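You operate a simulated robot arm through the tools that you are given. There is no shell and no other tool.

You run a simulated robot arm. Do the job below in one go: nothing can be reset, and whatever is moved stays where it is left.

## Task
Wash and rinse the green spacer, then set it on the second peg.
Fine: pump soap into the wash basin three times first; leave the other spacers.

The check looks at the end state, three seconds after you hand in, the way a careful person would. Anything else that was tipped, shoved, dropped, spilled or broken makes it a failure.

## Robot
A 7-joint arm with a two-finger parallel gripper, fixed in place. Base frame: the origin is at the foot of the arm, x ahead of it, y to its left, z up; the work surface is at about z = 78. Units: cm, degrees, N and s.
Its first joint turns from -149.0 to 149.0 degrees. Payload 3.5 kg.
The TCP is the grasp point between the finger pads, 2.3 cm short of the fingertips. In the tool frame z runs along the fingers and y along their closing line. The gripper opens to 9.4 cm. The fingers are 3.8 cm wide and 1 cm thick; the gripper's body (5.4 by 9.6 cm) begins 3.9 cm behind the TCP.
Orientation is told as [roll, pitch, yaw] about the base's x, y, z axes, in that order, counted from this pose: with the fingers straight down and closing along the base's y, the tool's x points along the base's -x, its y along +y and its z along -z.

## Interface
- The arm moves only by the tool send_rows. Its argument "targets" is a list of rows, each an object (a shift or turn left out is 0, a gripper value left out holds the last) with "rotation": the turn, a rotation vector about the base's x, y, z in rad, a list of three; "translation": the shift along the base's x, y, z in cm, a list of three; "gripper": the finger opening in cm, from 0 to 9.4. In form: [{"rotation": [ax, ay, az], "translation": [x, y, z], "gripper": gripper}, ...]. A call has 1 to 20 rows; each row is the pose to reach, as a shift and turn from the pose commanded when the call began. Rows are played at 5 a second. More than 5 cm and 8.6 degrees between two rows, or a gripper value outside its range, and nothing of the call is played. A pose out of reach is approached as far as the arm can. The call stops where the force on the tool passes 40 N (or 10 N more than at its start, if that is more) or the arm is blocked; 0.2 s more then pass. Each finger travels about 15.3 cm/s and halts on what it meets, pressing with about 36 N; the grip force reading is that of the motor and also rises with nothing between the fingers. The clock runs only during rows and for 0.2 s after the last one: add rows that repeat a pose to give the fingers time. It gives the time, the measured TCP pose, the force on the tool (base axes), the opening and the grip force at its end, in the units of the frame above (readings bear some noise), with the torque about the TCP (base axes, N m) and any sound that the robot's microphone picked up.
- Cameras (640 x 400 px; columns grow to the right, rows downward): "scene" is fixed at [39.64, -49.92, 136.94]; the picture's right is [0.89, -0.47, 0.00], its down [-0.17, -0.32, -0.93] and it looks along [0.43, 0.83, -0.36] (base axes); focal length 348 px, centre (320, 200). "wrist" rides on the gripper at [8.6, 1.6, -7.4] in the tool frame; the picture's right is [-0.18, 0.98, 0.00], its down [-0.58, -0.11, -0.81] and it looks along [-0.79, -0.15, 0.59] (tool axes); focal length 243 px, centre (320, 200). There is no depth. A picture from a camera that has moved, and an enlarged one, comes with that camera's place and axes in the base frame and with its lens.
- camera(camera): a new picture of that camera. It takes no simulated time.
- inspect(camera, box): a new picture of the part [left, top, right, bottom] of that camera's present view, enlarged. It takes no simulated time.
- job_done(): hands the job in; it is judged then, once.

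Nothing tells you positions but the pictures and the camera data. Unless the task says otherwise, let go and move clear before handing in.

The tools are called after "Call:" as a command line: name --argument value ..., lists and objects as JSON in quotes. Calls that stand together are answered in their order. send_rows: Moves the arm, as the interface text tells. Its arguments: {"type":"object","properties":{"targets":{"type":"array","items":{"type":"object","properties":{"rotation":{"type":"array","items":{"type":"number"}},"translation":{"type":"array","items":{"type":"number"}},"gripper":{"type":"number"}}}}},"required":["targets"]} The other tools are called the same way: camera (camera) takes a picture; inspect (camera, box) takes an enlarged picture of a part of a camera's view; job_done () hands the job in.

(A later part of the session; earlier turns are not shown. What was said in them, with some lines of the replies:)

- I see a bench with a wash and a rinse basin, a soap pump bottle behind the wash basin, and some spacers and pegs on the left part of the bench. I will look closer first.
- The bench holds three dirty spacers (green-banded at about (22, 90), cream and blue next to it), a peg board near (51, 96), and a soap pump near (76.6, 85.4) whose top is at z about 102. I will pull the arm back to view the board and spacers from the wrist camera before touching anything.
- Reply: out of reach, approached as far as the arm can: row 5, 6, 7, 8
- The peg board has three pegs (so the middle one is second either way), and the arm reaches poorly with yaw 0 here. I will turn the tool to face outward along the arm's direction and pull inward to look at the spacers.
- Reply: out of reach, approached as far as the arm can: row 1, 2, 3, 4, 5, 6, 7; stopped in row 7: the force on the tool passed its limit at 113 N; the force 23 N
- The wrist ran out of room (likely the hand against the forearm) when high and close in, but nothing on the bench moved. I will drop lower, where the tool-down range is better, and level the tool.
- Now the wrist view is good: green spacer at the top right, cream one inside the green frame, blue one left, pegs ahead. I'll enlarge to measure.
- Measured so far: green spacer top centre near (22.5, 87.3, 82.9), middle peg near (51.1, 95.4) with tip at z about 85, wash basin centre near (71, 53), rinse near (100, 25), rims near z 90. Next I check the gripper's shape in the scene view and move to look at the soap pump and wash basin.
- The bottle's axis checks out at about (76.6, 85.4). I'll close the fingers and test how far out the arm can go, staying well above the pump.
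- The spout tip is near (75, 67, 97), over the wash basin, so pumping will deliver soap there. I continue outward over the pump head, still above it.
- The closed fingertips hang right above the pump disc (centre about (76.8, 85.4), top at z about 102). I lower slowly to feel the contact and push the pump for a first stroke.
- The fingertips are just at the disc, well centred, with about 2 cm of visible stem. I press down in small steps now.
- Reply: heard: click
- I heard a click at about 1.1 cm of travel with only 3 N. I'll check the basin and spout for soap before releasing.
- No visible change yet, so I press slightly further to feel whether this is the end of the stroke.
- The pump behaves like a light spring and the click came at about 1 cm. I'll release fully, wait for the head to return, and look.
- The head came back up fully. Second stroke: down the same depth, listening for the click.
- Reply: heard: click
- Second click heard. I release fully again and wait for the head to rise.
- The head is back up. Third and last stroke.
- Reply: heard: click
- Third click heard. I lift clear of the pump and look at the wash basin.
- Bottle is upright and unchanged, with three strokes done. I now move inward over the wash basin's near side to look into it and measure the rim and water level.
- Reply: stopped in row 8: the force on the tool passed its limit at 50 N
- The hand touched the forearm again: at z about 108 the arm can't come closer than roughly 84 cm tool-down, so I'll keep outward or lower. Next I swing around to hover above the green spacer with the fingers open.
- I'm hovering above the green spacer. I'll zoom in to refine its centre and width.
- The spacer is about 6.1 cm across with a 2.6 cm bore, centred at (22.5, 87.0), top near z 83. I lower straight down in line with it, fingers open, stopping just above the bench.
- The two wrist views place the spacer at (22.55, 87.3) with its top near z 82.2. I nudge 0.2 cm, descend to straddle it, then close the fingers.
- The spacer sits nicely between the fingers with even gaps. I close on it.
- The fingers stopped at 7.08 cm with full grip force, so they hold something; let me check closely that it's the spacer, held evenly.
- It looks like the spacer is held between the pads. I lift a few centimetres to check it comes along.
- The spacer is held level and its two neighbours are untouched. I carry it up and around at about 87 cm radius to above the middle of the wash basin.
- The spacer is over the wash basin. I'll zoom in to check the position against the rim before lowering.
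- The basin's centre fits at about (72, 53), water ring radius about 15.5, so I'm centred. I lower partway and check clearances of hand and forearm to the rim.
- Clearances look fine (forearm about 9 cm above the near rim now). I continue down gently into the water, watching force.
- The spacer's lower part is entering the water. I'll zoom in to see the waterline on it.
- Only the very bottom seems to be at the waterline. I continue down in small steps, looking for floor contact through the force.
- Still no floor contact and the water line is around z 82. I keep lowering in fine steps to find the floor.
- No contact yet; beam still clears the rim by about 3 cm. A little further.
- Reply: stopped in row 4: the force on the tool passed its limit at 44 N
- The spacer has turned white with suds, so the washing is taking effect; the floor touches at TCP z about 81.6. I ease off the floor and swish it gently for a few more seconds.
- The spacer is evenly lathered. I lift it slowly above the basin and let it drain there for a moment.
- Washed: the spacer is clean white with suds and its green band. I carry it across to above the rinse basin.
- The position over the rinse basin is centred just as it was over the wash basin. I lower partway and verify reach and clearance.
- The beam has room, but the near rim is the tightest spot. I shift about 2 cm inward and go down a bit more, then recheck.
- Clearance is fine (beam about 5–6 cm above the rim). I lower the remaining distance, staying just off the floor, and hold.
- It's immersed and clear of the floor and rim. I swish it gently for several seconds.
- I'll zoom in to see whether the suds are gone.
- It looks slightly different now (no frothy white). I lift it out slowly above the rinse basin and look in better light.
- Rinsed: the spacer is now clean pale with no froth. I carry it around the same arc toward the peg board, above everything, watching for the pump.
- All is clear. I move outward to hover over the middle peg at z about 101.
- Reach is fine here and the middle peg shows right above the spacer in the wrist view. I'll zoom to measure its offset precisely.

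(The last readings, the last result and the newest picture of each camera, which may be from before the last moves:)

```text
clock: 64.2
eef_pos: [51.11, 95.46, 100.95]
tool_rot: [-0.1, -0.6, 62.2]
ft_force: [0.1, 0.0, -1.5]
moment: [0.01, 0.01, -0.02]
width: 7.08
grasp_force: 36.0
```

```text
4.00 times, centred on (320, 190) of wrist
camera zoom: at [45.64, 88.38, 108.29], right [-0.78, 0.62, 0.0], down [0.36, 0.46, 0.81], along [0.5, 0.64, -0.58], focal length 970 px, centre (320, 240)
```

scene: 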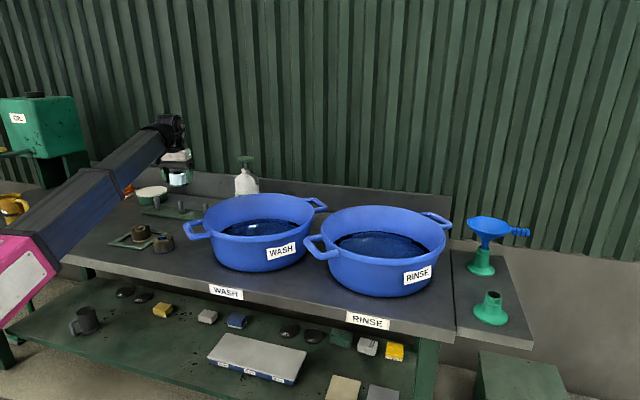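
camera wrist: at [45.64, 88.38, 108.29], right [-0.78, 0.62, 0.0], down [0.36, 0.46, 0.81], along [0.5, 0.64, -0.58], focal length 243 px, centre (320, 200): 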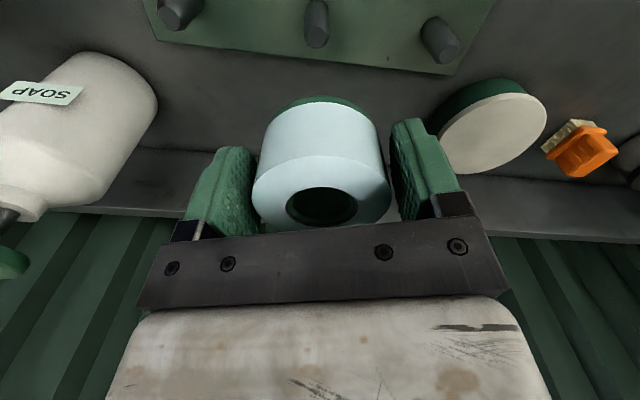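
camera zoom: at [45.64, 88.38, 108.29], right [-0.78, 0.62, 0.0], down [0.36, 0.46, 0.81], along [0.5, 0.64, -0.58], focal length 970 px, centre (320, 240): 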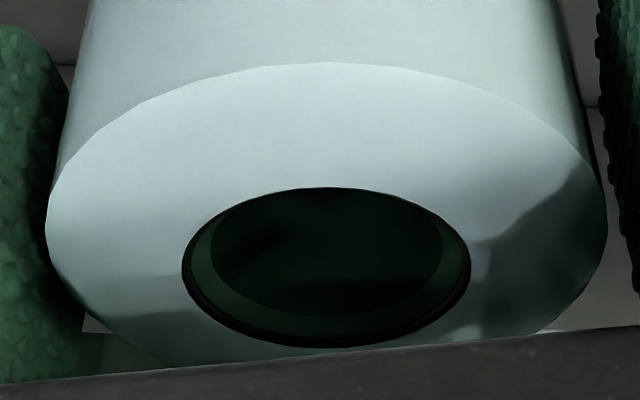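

The middle peg is at about (51.45, 95.3) with its tip near z 84.6; the held spacer sits about 0.35 cm to the side of it. I level the tool, shift by that amount, lower to z about 96, and re-measure.

Call:
send_rows --targets '[{"translation": [0.14, -0.11, -1], "rotation": [-0.0042, 0.0032, 0], "gripper": 4}, {"translation": [0.28, -0.22, -3], "rotation": [-0.0085, 0.0064, 0], "gripper": 4}, {"translation": [0.28, -0.22, -5], "rotation": [-0.0085, 0.0064, 0], "gripper": 4}, {"translation": [0.28, -0.22, -5], "rotation": [-0.0085, 0.0064, 0], "gripper": 4}]'

Call:
inspect --camera "wrist" --box '[240, 0, 400, 100]'

Call:
inspect --camera "wrist" --box '[240, 140, 400, 240]'

Call:
inspect --camera "scene" --box '[130, 140, 242, 230]'

```text
clock: 65.2
eef_pos: [51.24, 95.17, 96.04]
tool_rot: [0.0, 0.0, 62.2]
ft_force: [-1.1, 0.2, -2.9]
moment: [0.01, -0.02, 0.02]
width: 7.09
grasp_force: 35.8
```

```text
4.00 times, centred on (320, 50) of wrist
camera zoom: at [45.95, 88.27, 103.53], right [-0.78, 0.62, 0.0], down [0.37, 0.46, 0.81], along [0.5, 0.63, -0.59], focal length 970 px, centre (320, 800)
```

zoom: 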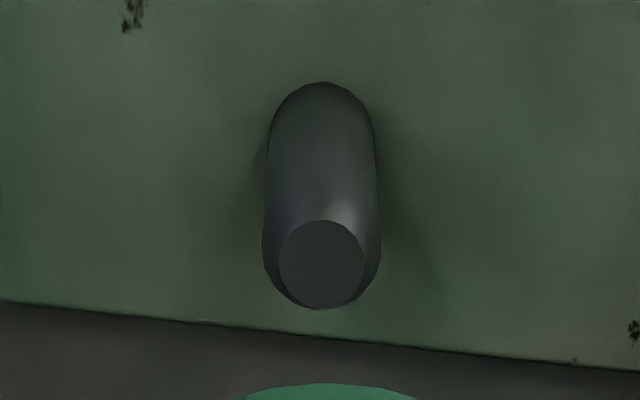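

```text
4.00 times, centred on (320, 190) of wrist
camera zoom: at [45.95, 88.27, 103.53], right [-0.78, 0.62, 0.0], down [0.37, 0.46, 0.81], along [0.5, 0.63, -0.59], focal length 970 px, centre (320, 240)
```

zoom: 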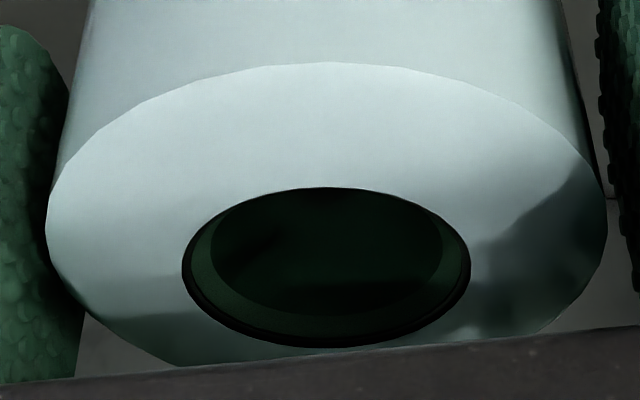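

```text
4.44 times, centred on (186, 185) of scene
camera zoom: at [39.64, -49.92, 136.94], right [0.89, -0.47, 0.0], down [-0.17, -0.32, -0.93], along [0.43, 0.83, -0.36], focal length 1547 px, centre (916, 267)
```

zoom: 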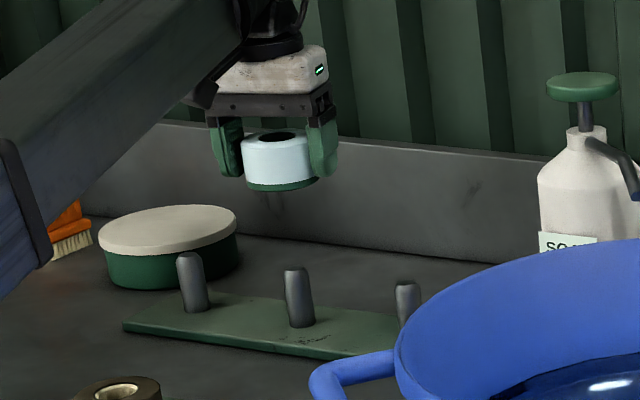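

Laterally the peg and bore now line up within about half a millimetre, radially within about 1–2 mm. I lower to just above the peg tip and check again.

Call:
send_rows --targets '[{"translation": [0, 0, -2], "gripper": 4}, {"translation": [0, 0, -4], "gripper": 4}, {"translation": [0, 0, -6], "gripper": 4}, {"translation": [0, 0, -7.3], "gripper": 4}, {"translation": [0, 0, -7.3], "gripper": 4}]'

Call:
camera --camera "wrist"

Call:
inspect --camera "scene" --box '[150, 170, 230, 230]'

Call:
inspect --camera "wrist" --box '[240, 140, 400, 240]'

```text
clock: 66.4
eef_pos: [51.35, 95.02, 88.6]
tool_rot: [0.0, 0.0, 62.2]
ft_force: [-0.2, 0.5, -1.6]
moment: [0.01, -0.01, -0.02]
width: 7.09
grasp_force: 35.9
```

```text
taken
camera wrist: at [45.97, 88.12, 96.08], right [-0.78, 0.62, 0.0], down [0.37, 0.46, 0.81], along [0.5, 0.63, -0.59], focal length 243 px, centre (320, 200)
```

wrist: 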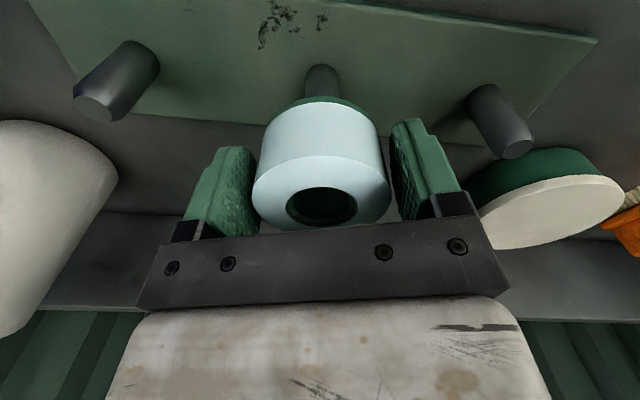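

```text
6.67 times, centred on (190, 200) of scene
camera zoom: at [39.64, -49.92, 136.94], right [0.89, -0.47, 0.0], down [-0.17, -0.32, -0.93], along [0.43, 0.83, -0.36], focal length 2320 px, centre (1187, 200)
```

zoom: 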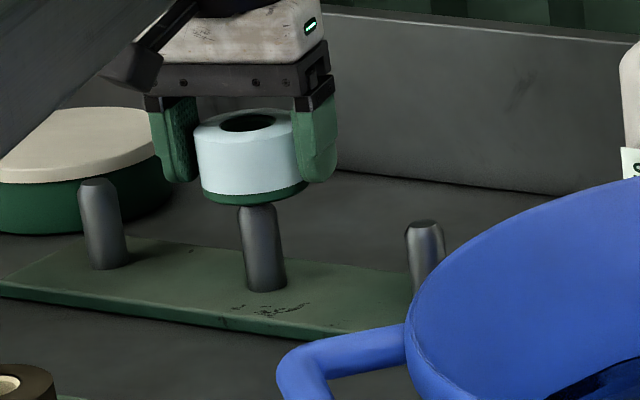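

```text
4.00 times, centred on (320, 190) of wrist
camera zoom: at [45.97, 88.12, 96.08], right [-0.78, 0.62, 0.0], down [0.37, 0.46, 0.81], along [0.5, 0.63, -0.59], focal length 970 px, centre (320, 240)
```

zoom: 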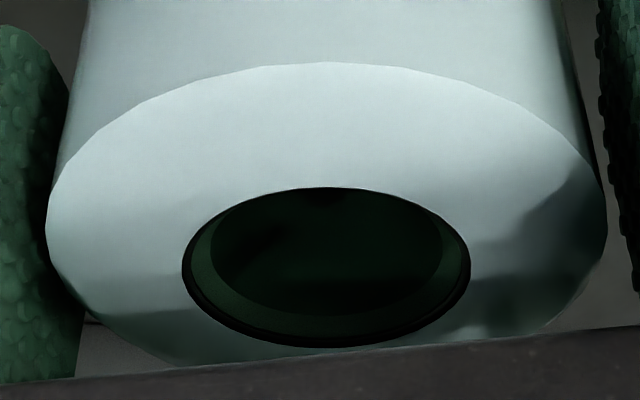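

Everything lines up: the peg sits centrally below the bore. I lower slowly in small steps, watching force for any snag on the peg tip.

Call:
send_rows --targets '[{"translation": [0, 0.05, -0.3], "gripper": 4}, {"translation": [0, 0.08, -0.6], "gripper": 4}, {"translation": [0, 0.08, -0.9], "gripper": 4}, {"translation": [0, 0.08, -1.2], "gripper": 4}, {"translation": [0, 0.08, -1.5], "gripper": 4}, {"translation": [0, 0.08, -1.8], "gripper": 4}, {"translation": [0, 0.08, -1.8], "gripper": 4}]'

Call:
inspect --camera "scene" --box '[150, 170, 230, 230]'

Call:
inspect --camera "wrist" --box '[240, 50, 400, 240]'

```text
clock: 68.0
eef_pos: [51.39, 95.06, 86.8]
tool_rot: [0.0, 0.2, 62.2]
ft_force: [-10.7, -14.4, -1.4]
moment: [-0.34, 0.26, -0.01]
width: 7.09
grasp_force: 36.5
```

```text
6.67 times, centred on (190, 200) of scene
camera zoom: at [39.64, -49.92, 136.94], right [0.89, -0.47, 0.0], down [-0.17, -0.32, -0.93], along [0.43, 0.83, -0.36], focal length 2320 px, centre (1187, 200)
```

zoom: 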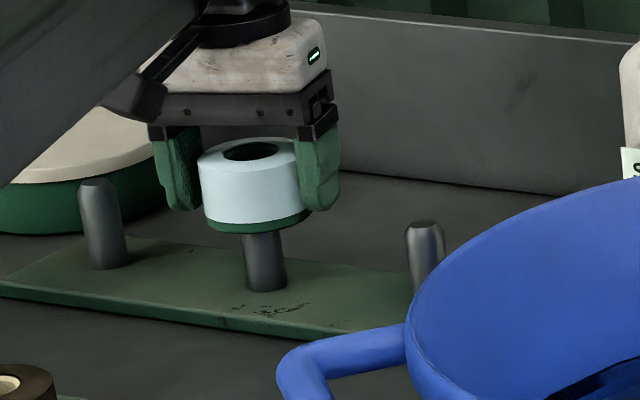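

```text
2.11 times, centred on (320, 145) of wrist
camera zoom: at [45.92, 88.07, 94.26], right [-0.78, 0.62, 0.0], down [0.37, 0.47, 0.8], along [0.5, 0.63, -0.59], focal length 511 px, centre (320, 316)
```

zoom: 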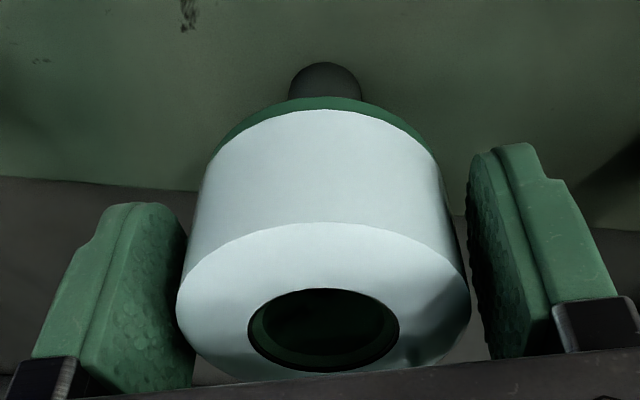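

The peg tip has entered the bore (no vertical force), but an 18 N sideways push inward shows I'm a millimetre or two too far outward. I ease inward in small steps to relieve it.

Call:
send_rows --targets '[{"translation": [-0.04, -0.07, 0], "gripper": 4}, {"translation": [-0.07, -0.13, 0], "gripper": 4}, {"translation": [-0.07, -0.13, 0], "gripper": 4}]'

```text
clock: 68.8
eef_pos: [51.25, 94.95, 86.88]
tool_rot: [-0.1, 0.1, 62.3]
ft_force: [-8.1, -13.2, -6.0]
moment: [-0.31, 0.2, -0.01]
width: 7.08
grasp_force: 35.7
```

Decreasing only slightly; I continue easing inward.

Call:
send_rows --targets '[{"translation": [-0.05, -0.09, 0], "gripper": 4}, {"translation": [-0.1, -0.18, 0], "gripper": 4}, {"translation": [-0.1, -0.18, 0], "gripper": 4}]'

Call:
inspect --camera "wrist" --box '[240, 50, 400, 240]'

Call:
inspect --camera "scene" --box '[150, 170, 230, 230]'

```text
clock: 69.6
eef_pos: [51.39, 94.9, 86.85]
tool_rot: [0.0, -0.2, 62.2]
ft_force: [-0.4, 0.6, -2.1]
moment: [-0.02, 0.02, -0.03]
width: 7.09
grasp_force: 36.1
```

```text
2.11 times, centred on (320, 145) of wrist
camera zoom: at [45.89, 88.02, 94.3], right [-0.78, 0.62, 0.0], down [0.37, 0.46, 0.81], along [0.5, 0.63, -0.59], focal length 511 px, centre (320, 316)
```

zoom: 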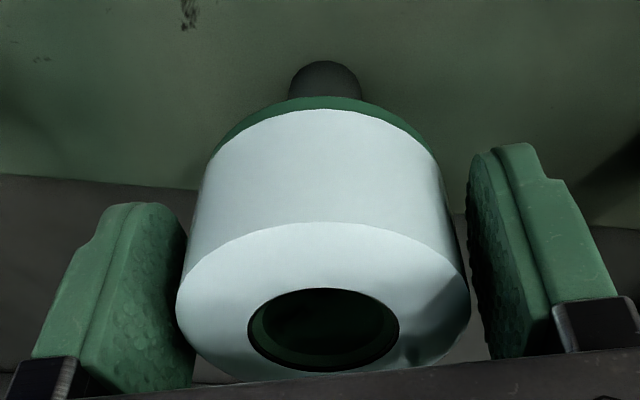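

```text
6.67 times, centred on (190, 200) of scene
camera zoom: at [39.64, -49.92, 136.94], right [0.89, -0.47, 0.0], down [-0.17, -0.32, -0.93], along [0.43, 0.83, -0.36], focal length 2320 px, centre (1187, 200)
```

zoom: 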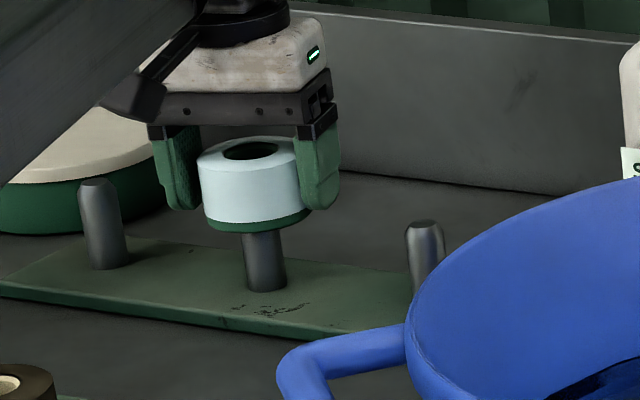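

Side force is gone; the bore is free around the peg tip. I lower further in small steps.

Call:
send_rows --targets '[{"translation": [0, 0, -0.25], "gripper": 4}, {"translation": [0, 0, -0.5], "gripper": 4}, {"translation": [0, 0, -0.75], "gripper": 4}, {"translation": [0, 0, -1.0], "gripper": 4}, {"translation": [0, 0, -1.0], "gripper": 4}]'

Call:
inspect --camera "scene" --box '[150, 170, 230, 230]'

```text
clock: 70.8
eef_pos: [51.3, 94.94, 85.84]
tool_rot: [0.0, 0.1, 62.2]
ft_force: [0.4, -0.3, -1.8]
moment: [-0.01, 0.01, -0.01]
width: 7.1
grasp_force: 35.8
```

```text
6.67 times, centred on (190, 200) of scene
camera zoom: at [39.64, -49.92, 136.94], right [0.89, -0.47, 0.0], down [-0.17, -0.32, -0.93], along [0.43, 0.83, -0.36], focal length 2320 px, centre (1187, 200)
```

zoom: 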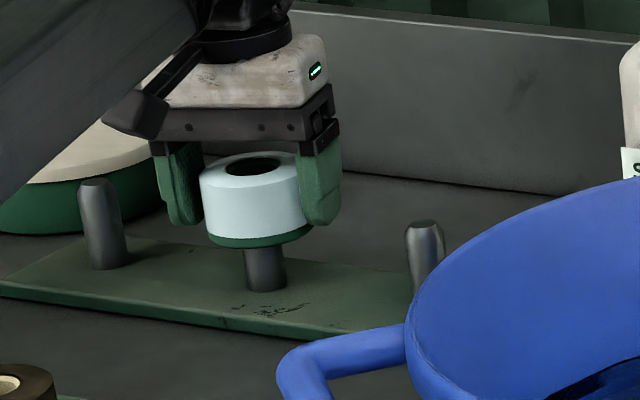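

Sliding down freely with no force. I continue toward the board.

Call:
send_rows --targets '[{"translation": [0, 0, -0.4], "gripper": 4}, {"translation": [0, 0, -0.8], "gripper": 4}, {"translation": [0, 0, -1.2], "gripper": 4}, {"translation": [0, 0, -1.6], "gripper": 4}, {"translation": [0, 0, -2.0], "gripper": 4}, {"translation": [0, 0, -2.4], "gripper": 4}, {"translation": [0, 0, -2.4], "gripper": 4}]'

Call:
inspect --camera "scene" --box '[150, 170, 230, 230]'

Call:
camera --camera "wrist"

```text
clock: 72.4
eef_pos: [51.23, 94.91, 83.44]
tool_rot: [0.0, -0.1, 62.2]
ft_force: [0.9, -0.1, -1.8]
moment: [0.01, 0.03, -0.01]
width: 7.08
grasp_force: 36.3
```

```text
6.67 times, centred on (190, 200) of scene
camera zoom: at [39.64, -49.92, 136.94], right [0.89, -0.47, 0.0], down [-0.17, -0.32, -0.93], along [0.43, 0.83, -0.36], focal length 2320 px, centre (1187, 200)
```

zoom: 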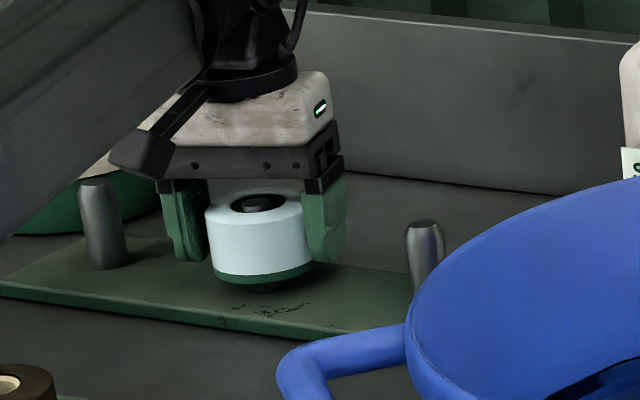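

```text
taken
camera wrist: at [45.84, 87.93, 90.92], right [-0.78, 0.62, 0.0], down [0.37, 0.46, 0.81], along [0.5, 0.63, -0.59], focal length 243 px, centre (320, 200)
```

wrist: 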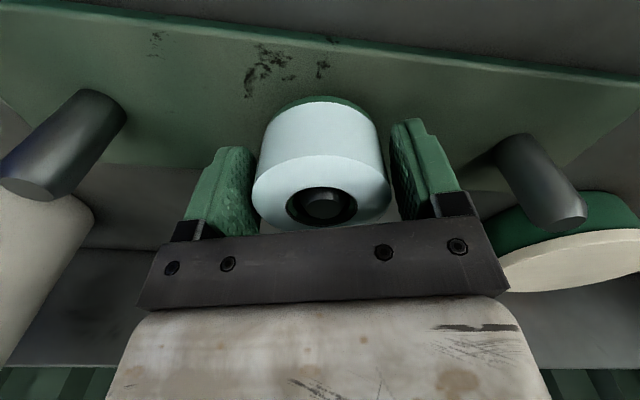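

The peg tip shows centrally in the bore. I lower the last centimetre in fine steps until it touches the board.

Call:
send_rows --targets '[{"translation": [0, 0, -0.2], "gripper": 4}, {"translation": [0, 0, -0.4], "gripper": 4}, {"translation": [0, 0, -0.6], "gripper": 4}, {"translation": [0, 0, -0.7], "gripper": 4}, {"translation": [0, 0, -0.8], "gripper": 4}, {"translation": [0, 0, -0.8], "gripper": 4}]'

Call:
inspect --camera "scene" --box '[150, 170, 230, 230]'

```text
clock: 73.8
eef_pos: [51.25, 94.77, 82.68]
tool_rot: [0.0, 0.1, 62.2]
ft_force: [-0.5, -0.4, -1.8]
moment: [-0.01, 0.02, 0.01]
width: 7.09
grasp_force: 36.0
```

```text
6.67 times, centred on (190, 200) of scene
camera zoom: at [39.64, -49.92, 136.94], right [0.89, -0.47, 0.0], down [-0.17, -0.32, -0.93], along [0.43, 0.83, -0.36], focal length 2320 px, centre (1187, 200)
```

zoom: 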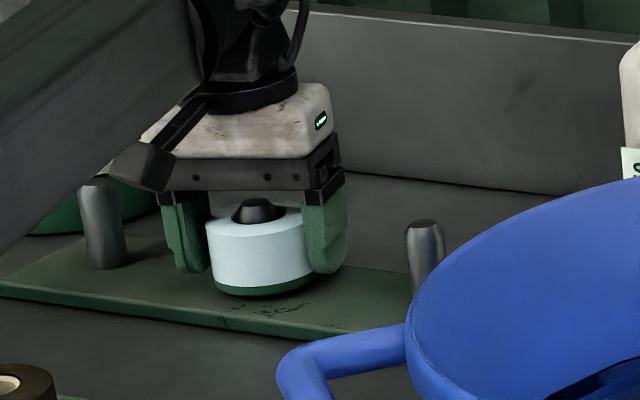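

Nearly down; no contact yet. A few more tenths in 1 mm steps.

Call:
send_rows --targets '[{"translation": [0, 0, -0.1], "gripper": 4}, {"translation": [0, 0, -0.2], "gripper": 4}, {"translation": [0, 0, -0.3], "gripper": 4}, {"translation": [0, 0, -0.3], "gripper": 4}]'

Call:
inspect --camera "scene" --box '[150, 170, 230, 230]'

```text
clock: 74.8
eef_pos: [51.07, 94.81, 82.32]
tool_rot: [0.0, -0.1, 62.2]
ft_force: [0.9, 0.3, -1.1]
moment: [-0.02, 0.02, 0.02]
width: 7.09
grasp_force: 36.5
```

```text
6.67 times, centred on (190, 200) of scene
camera zoom: at [39.64, -49.92, 136.94], right [0.89, -0.47, 0.0], down [-0.17, -0.32, -0.93], along [0.43, 0.83, -0.36], focal length 2320 px, centre (1187, 200)
```

zoom: 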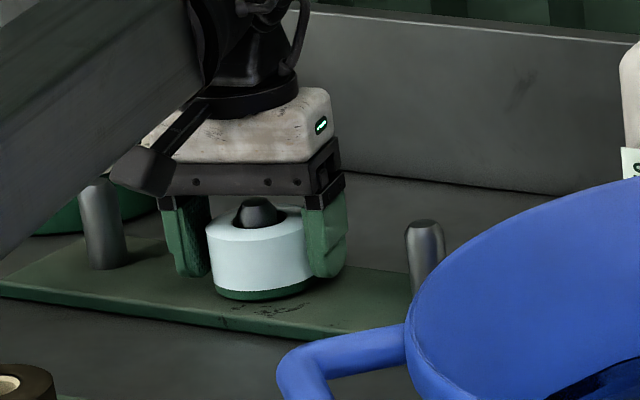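

Call:
send_rows --targets '[{"translation": [0, 0, -0.1], "gripper": 4}, {"translation": [0, 0, -0.2], "gripper": 4}, {"translation": [0, 0, -0.3], "gripper": 4}, {"translation": [0, 0, -0.3], "gripper": 4}]'

Call:
inspect --camera "scene" --box '[160, 190, 220, 230]'

```text
clock: 75.8
eef_pos: [51.23, 94.77, 82.35]
tool_rot: [0.0, -0.1, 62.2]
ft_force: [-1.3, 1.4, 17.5]
moment: [0.64, -0.27, 0.1]
width: 7.1
grasp_force: 36.0
```

```text
10.00 times, centred on (190, 210) of scene
camera zoom: at [39.64, -49.92, 136.94], right [0.89, -0.47, 0.0], down [-0.17, -0.32, -0.93], along [0.43, 0.83, -0.36], focal length 3480 px, centre (1620, 100)
```

zoom: 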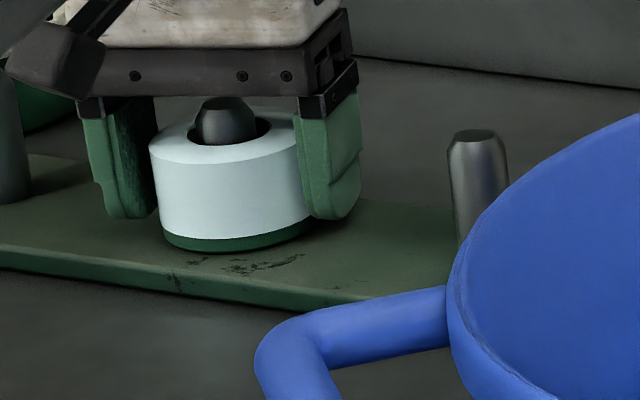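

It's touching the board (17 N). I relieve the pressure slightly and open the fingers.

Call:
send_rows --targets '[{"translation": [0, 0, 0.15], "gripper": 4}, {"translation": [0, 0, 0.15], "gripper": 7.1}, {"translation": [0, 0, 0.15], "gripper": 8}, {"translation": [0, 0, 0.15], "gripper": 9.4}, {"translation": [0, 0, 0.15], "gripper": 9.4}, {"translation": [0, 0, 0.15], "gripper": 9.4}]'

Call:
inspect --camera "scene" --box '[150, 170, 230, 230]'

Call:
camera --camera "wrist"

```text
clock: 77.2
eef_pos: [51.15, 94.71, 82.23]
tool_rot: [0.0, 0.0, 62.2]
ft_force: [0.0, 0.0, -1.0]
moment: [0.03, -0.03, 0.01]
width: 9.43
grasp_force: 0.1
```

```text
6.67 times, centred on (190, 200) of scene
camera zoom: at [39.64, -49.92, 136.94], right [0.89, -0.47, 0.0], down [-0.17, -0.32, -0.93], along [0.43, 0.83, -0.36], focal length 2320 px, centre (1187, 200)
```

zoom: 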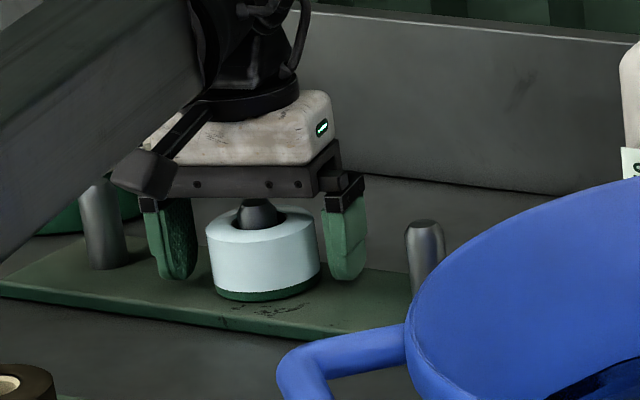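

```text
taken
camera wrist: at [45.79, 87.93, 89.7], right [-0.78, 0.62, 0.0], down [0.37, 0.46, 0.81], along [0.5, 0.63, -0.59], focal length 243 px, centre (320, 200)
```

wrist: 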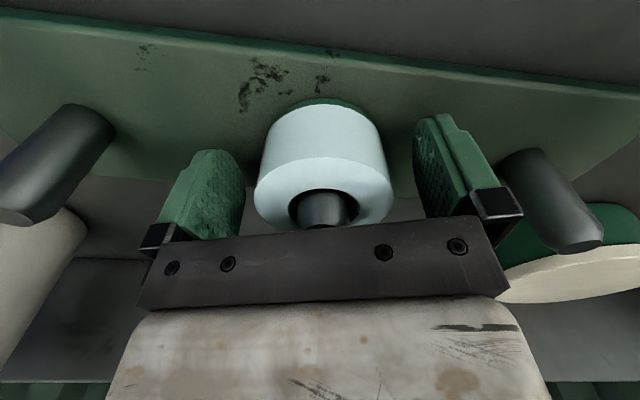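

The spacer is seated on the middle peg and the fingers are open and free. I rise straight up and clear.

Call:
send_rows --targets '[{"translation": [0, 0, 1], "gripper": 9.4}, {"translation": [0, 0, 2.5], "gripper": 9.4}, {"translation": [0, 0, 4.5], "gripper": 9.4}, {"translation": [0, 0, 7.5], "gripper": 9.4}, {"translation": [0, 0, 11], "gripper": 9.4}, {"translation": [0, 0, 15], "gripper": 9.4}, {"translation": [0, 0, 19], "gripper": 9.4}, {"translation": [0, 0, 22], "gripper": 9.4}, {"translation": [0, 0, 22], "gripper": 9.4}]'

Call:
camera --camera "scene"

Call:
camera --camera "wrist"

Call:
inspect --camera "scene" --box '[90, 160, 250, 260]'

```text
clock: 79.2
eef_pos: [51.25, 94.95, 104.5]
tool_rot: [0.0, 0.0, 62.3]
ft_force: [0.2, -0.7, -0.2]
moment: [0.0, -0.03, 0.02]
width: 9.38
grasp_force: 0.0
```

```text
taken
```

scene: 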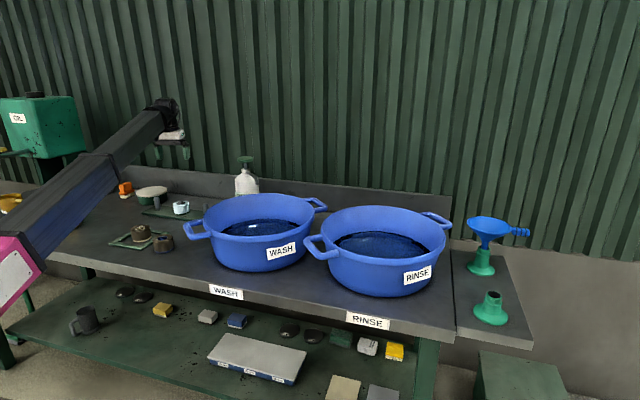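

```text
taken
camera wrist: at [45.86, 88.02, 111.93], right [-0.78, 0.62, 0.0], down [0.37, 0.46, 0.81], along [0.5, 0.63, -0.59], focal length 243 px, centre (320, 200)
```

wrist: 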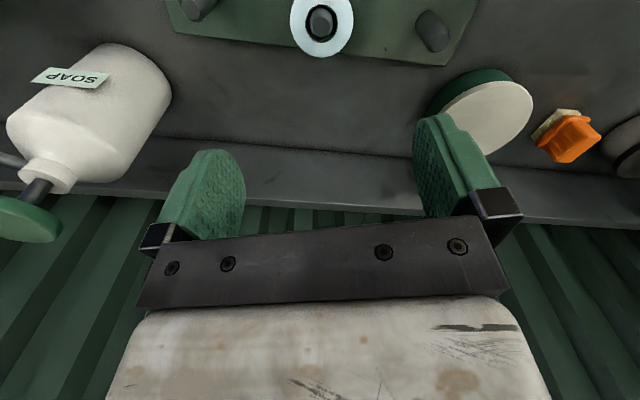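

```text
4.00 times, centred on (170, 210) of scene
camera zoom: at [39.64, -49.92, 136.94], right [0.89, -0.47, 0.0], down [-0.17, -0.32, -0.93], along [0.43, 0.83, -0.36], focal length 1392 px, centre (920, 160)
```

zoom: 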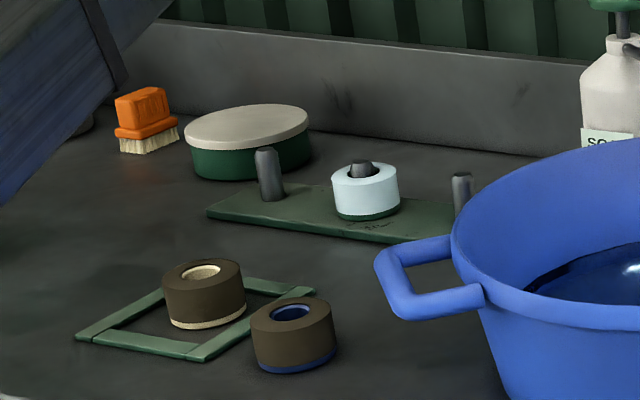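

The spacer sits level on the middle peg; the cream and blue ones are where they were. One last close look at the spacer, basins and bottle before handing in.

Call:
inspect --camera "wrist" --box '[260, 0, 390, 81]'

Call:
inspect --camera "scene" --box '[160, 140, 480, 340]'

Call:
inspect --camera "scene" --box '[0, 80, 160, 260]'

```text
4.92 times, centred on (325, 40) of wrist
camera zoom: at [45.86, 88.02, 111.93], right [-0.78, 0.62, 0.0], down [0.37, 0.46, 0.81], along [0.5, 0.63, -0.59], focal length 1194 px, centre (295, 985)
```

zoom: 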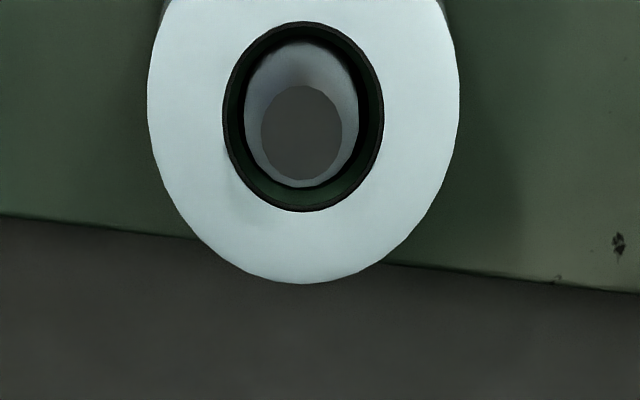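

```text
2.00 times, centred on (320, 240) of scene
camera zoom: at [39.64, -49.92, 136.94], right [0.89, -0.47, 0.0], down [-0.17, -0.32, -0.93], along [0.43, 0.83, -0.36], focal length 696 px, centre (320, 120)
```

zoom: 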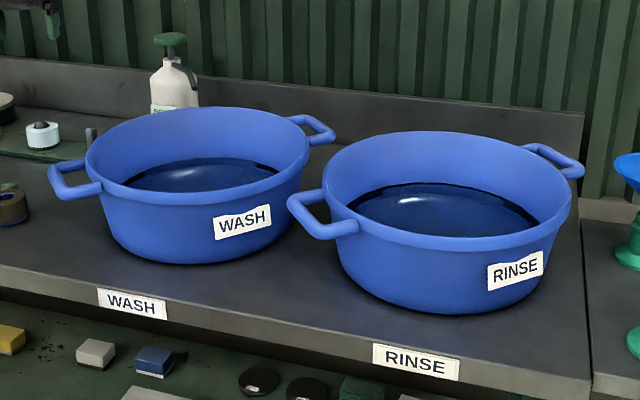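

```text
2.22 times, centred on (80, 170) of scene
camera zoom: at [39.64, -49.92, 136.94], right [0.89, -0.47, 0.0], down [-0.17, -0.32, -0.93], along [0.43, 0.83, -0.36], focal length 773 px, centre (853, 267)
```

zoom: 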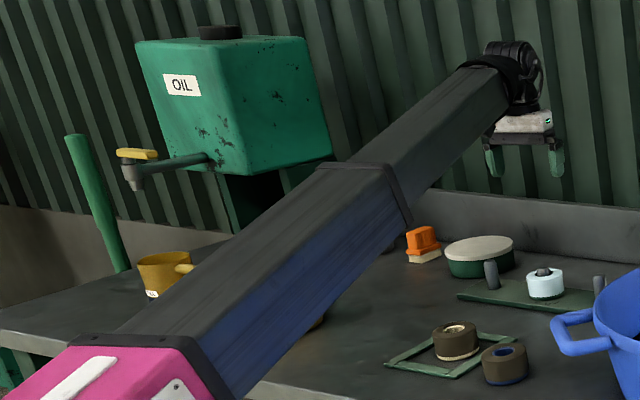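

The spacer is clean, rinsed and seated level on the middle peg. The other spacers, the bottle and the basins are undisturbed, and the arm is clear, so I'm handing in.

Call:
job_done

```text
The job is handed in.
```

The green spacer is washed, rinsed and sitting level on the middle (second) peg, and the job is handed in. I haven't seen the check's result.

- **Soap:** I gave three full pump strokes first and heard one click on each. I couldn't see any soap land in the basin. The spout was over the wash basin, though, and the spacer came out white with suds.
- **Wash and rinse:** I swished the spacer in the wash basin until it lathered. I then swished it in the rinse basin until the froth was gone and it looked clean and pale.
- **Placement:** The bore caught lightly on the peg tip on the way down. I moved it over a few millimetres and it slid on freely to the board.
- **Everything else:** The cream and blue spacers stayed where they were. The bottle and both basins look undisturbed in the final pictures, and I saw no spills.

The arm stopped on force three times. Two were in mid-air, apparently the hand touching its own forearm. The third was when the spacer touched the wash basin floor. Nothing appeared to be moved or damaged by any of them.
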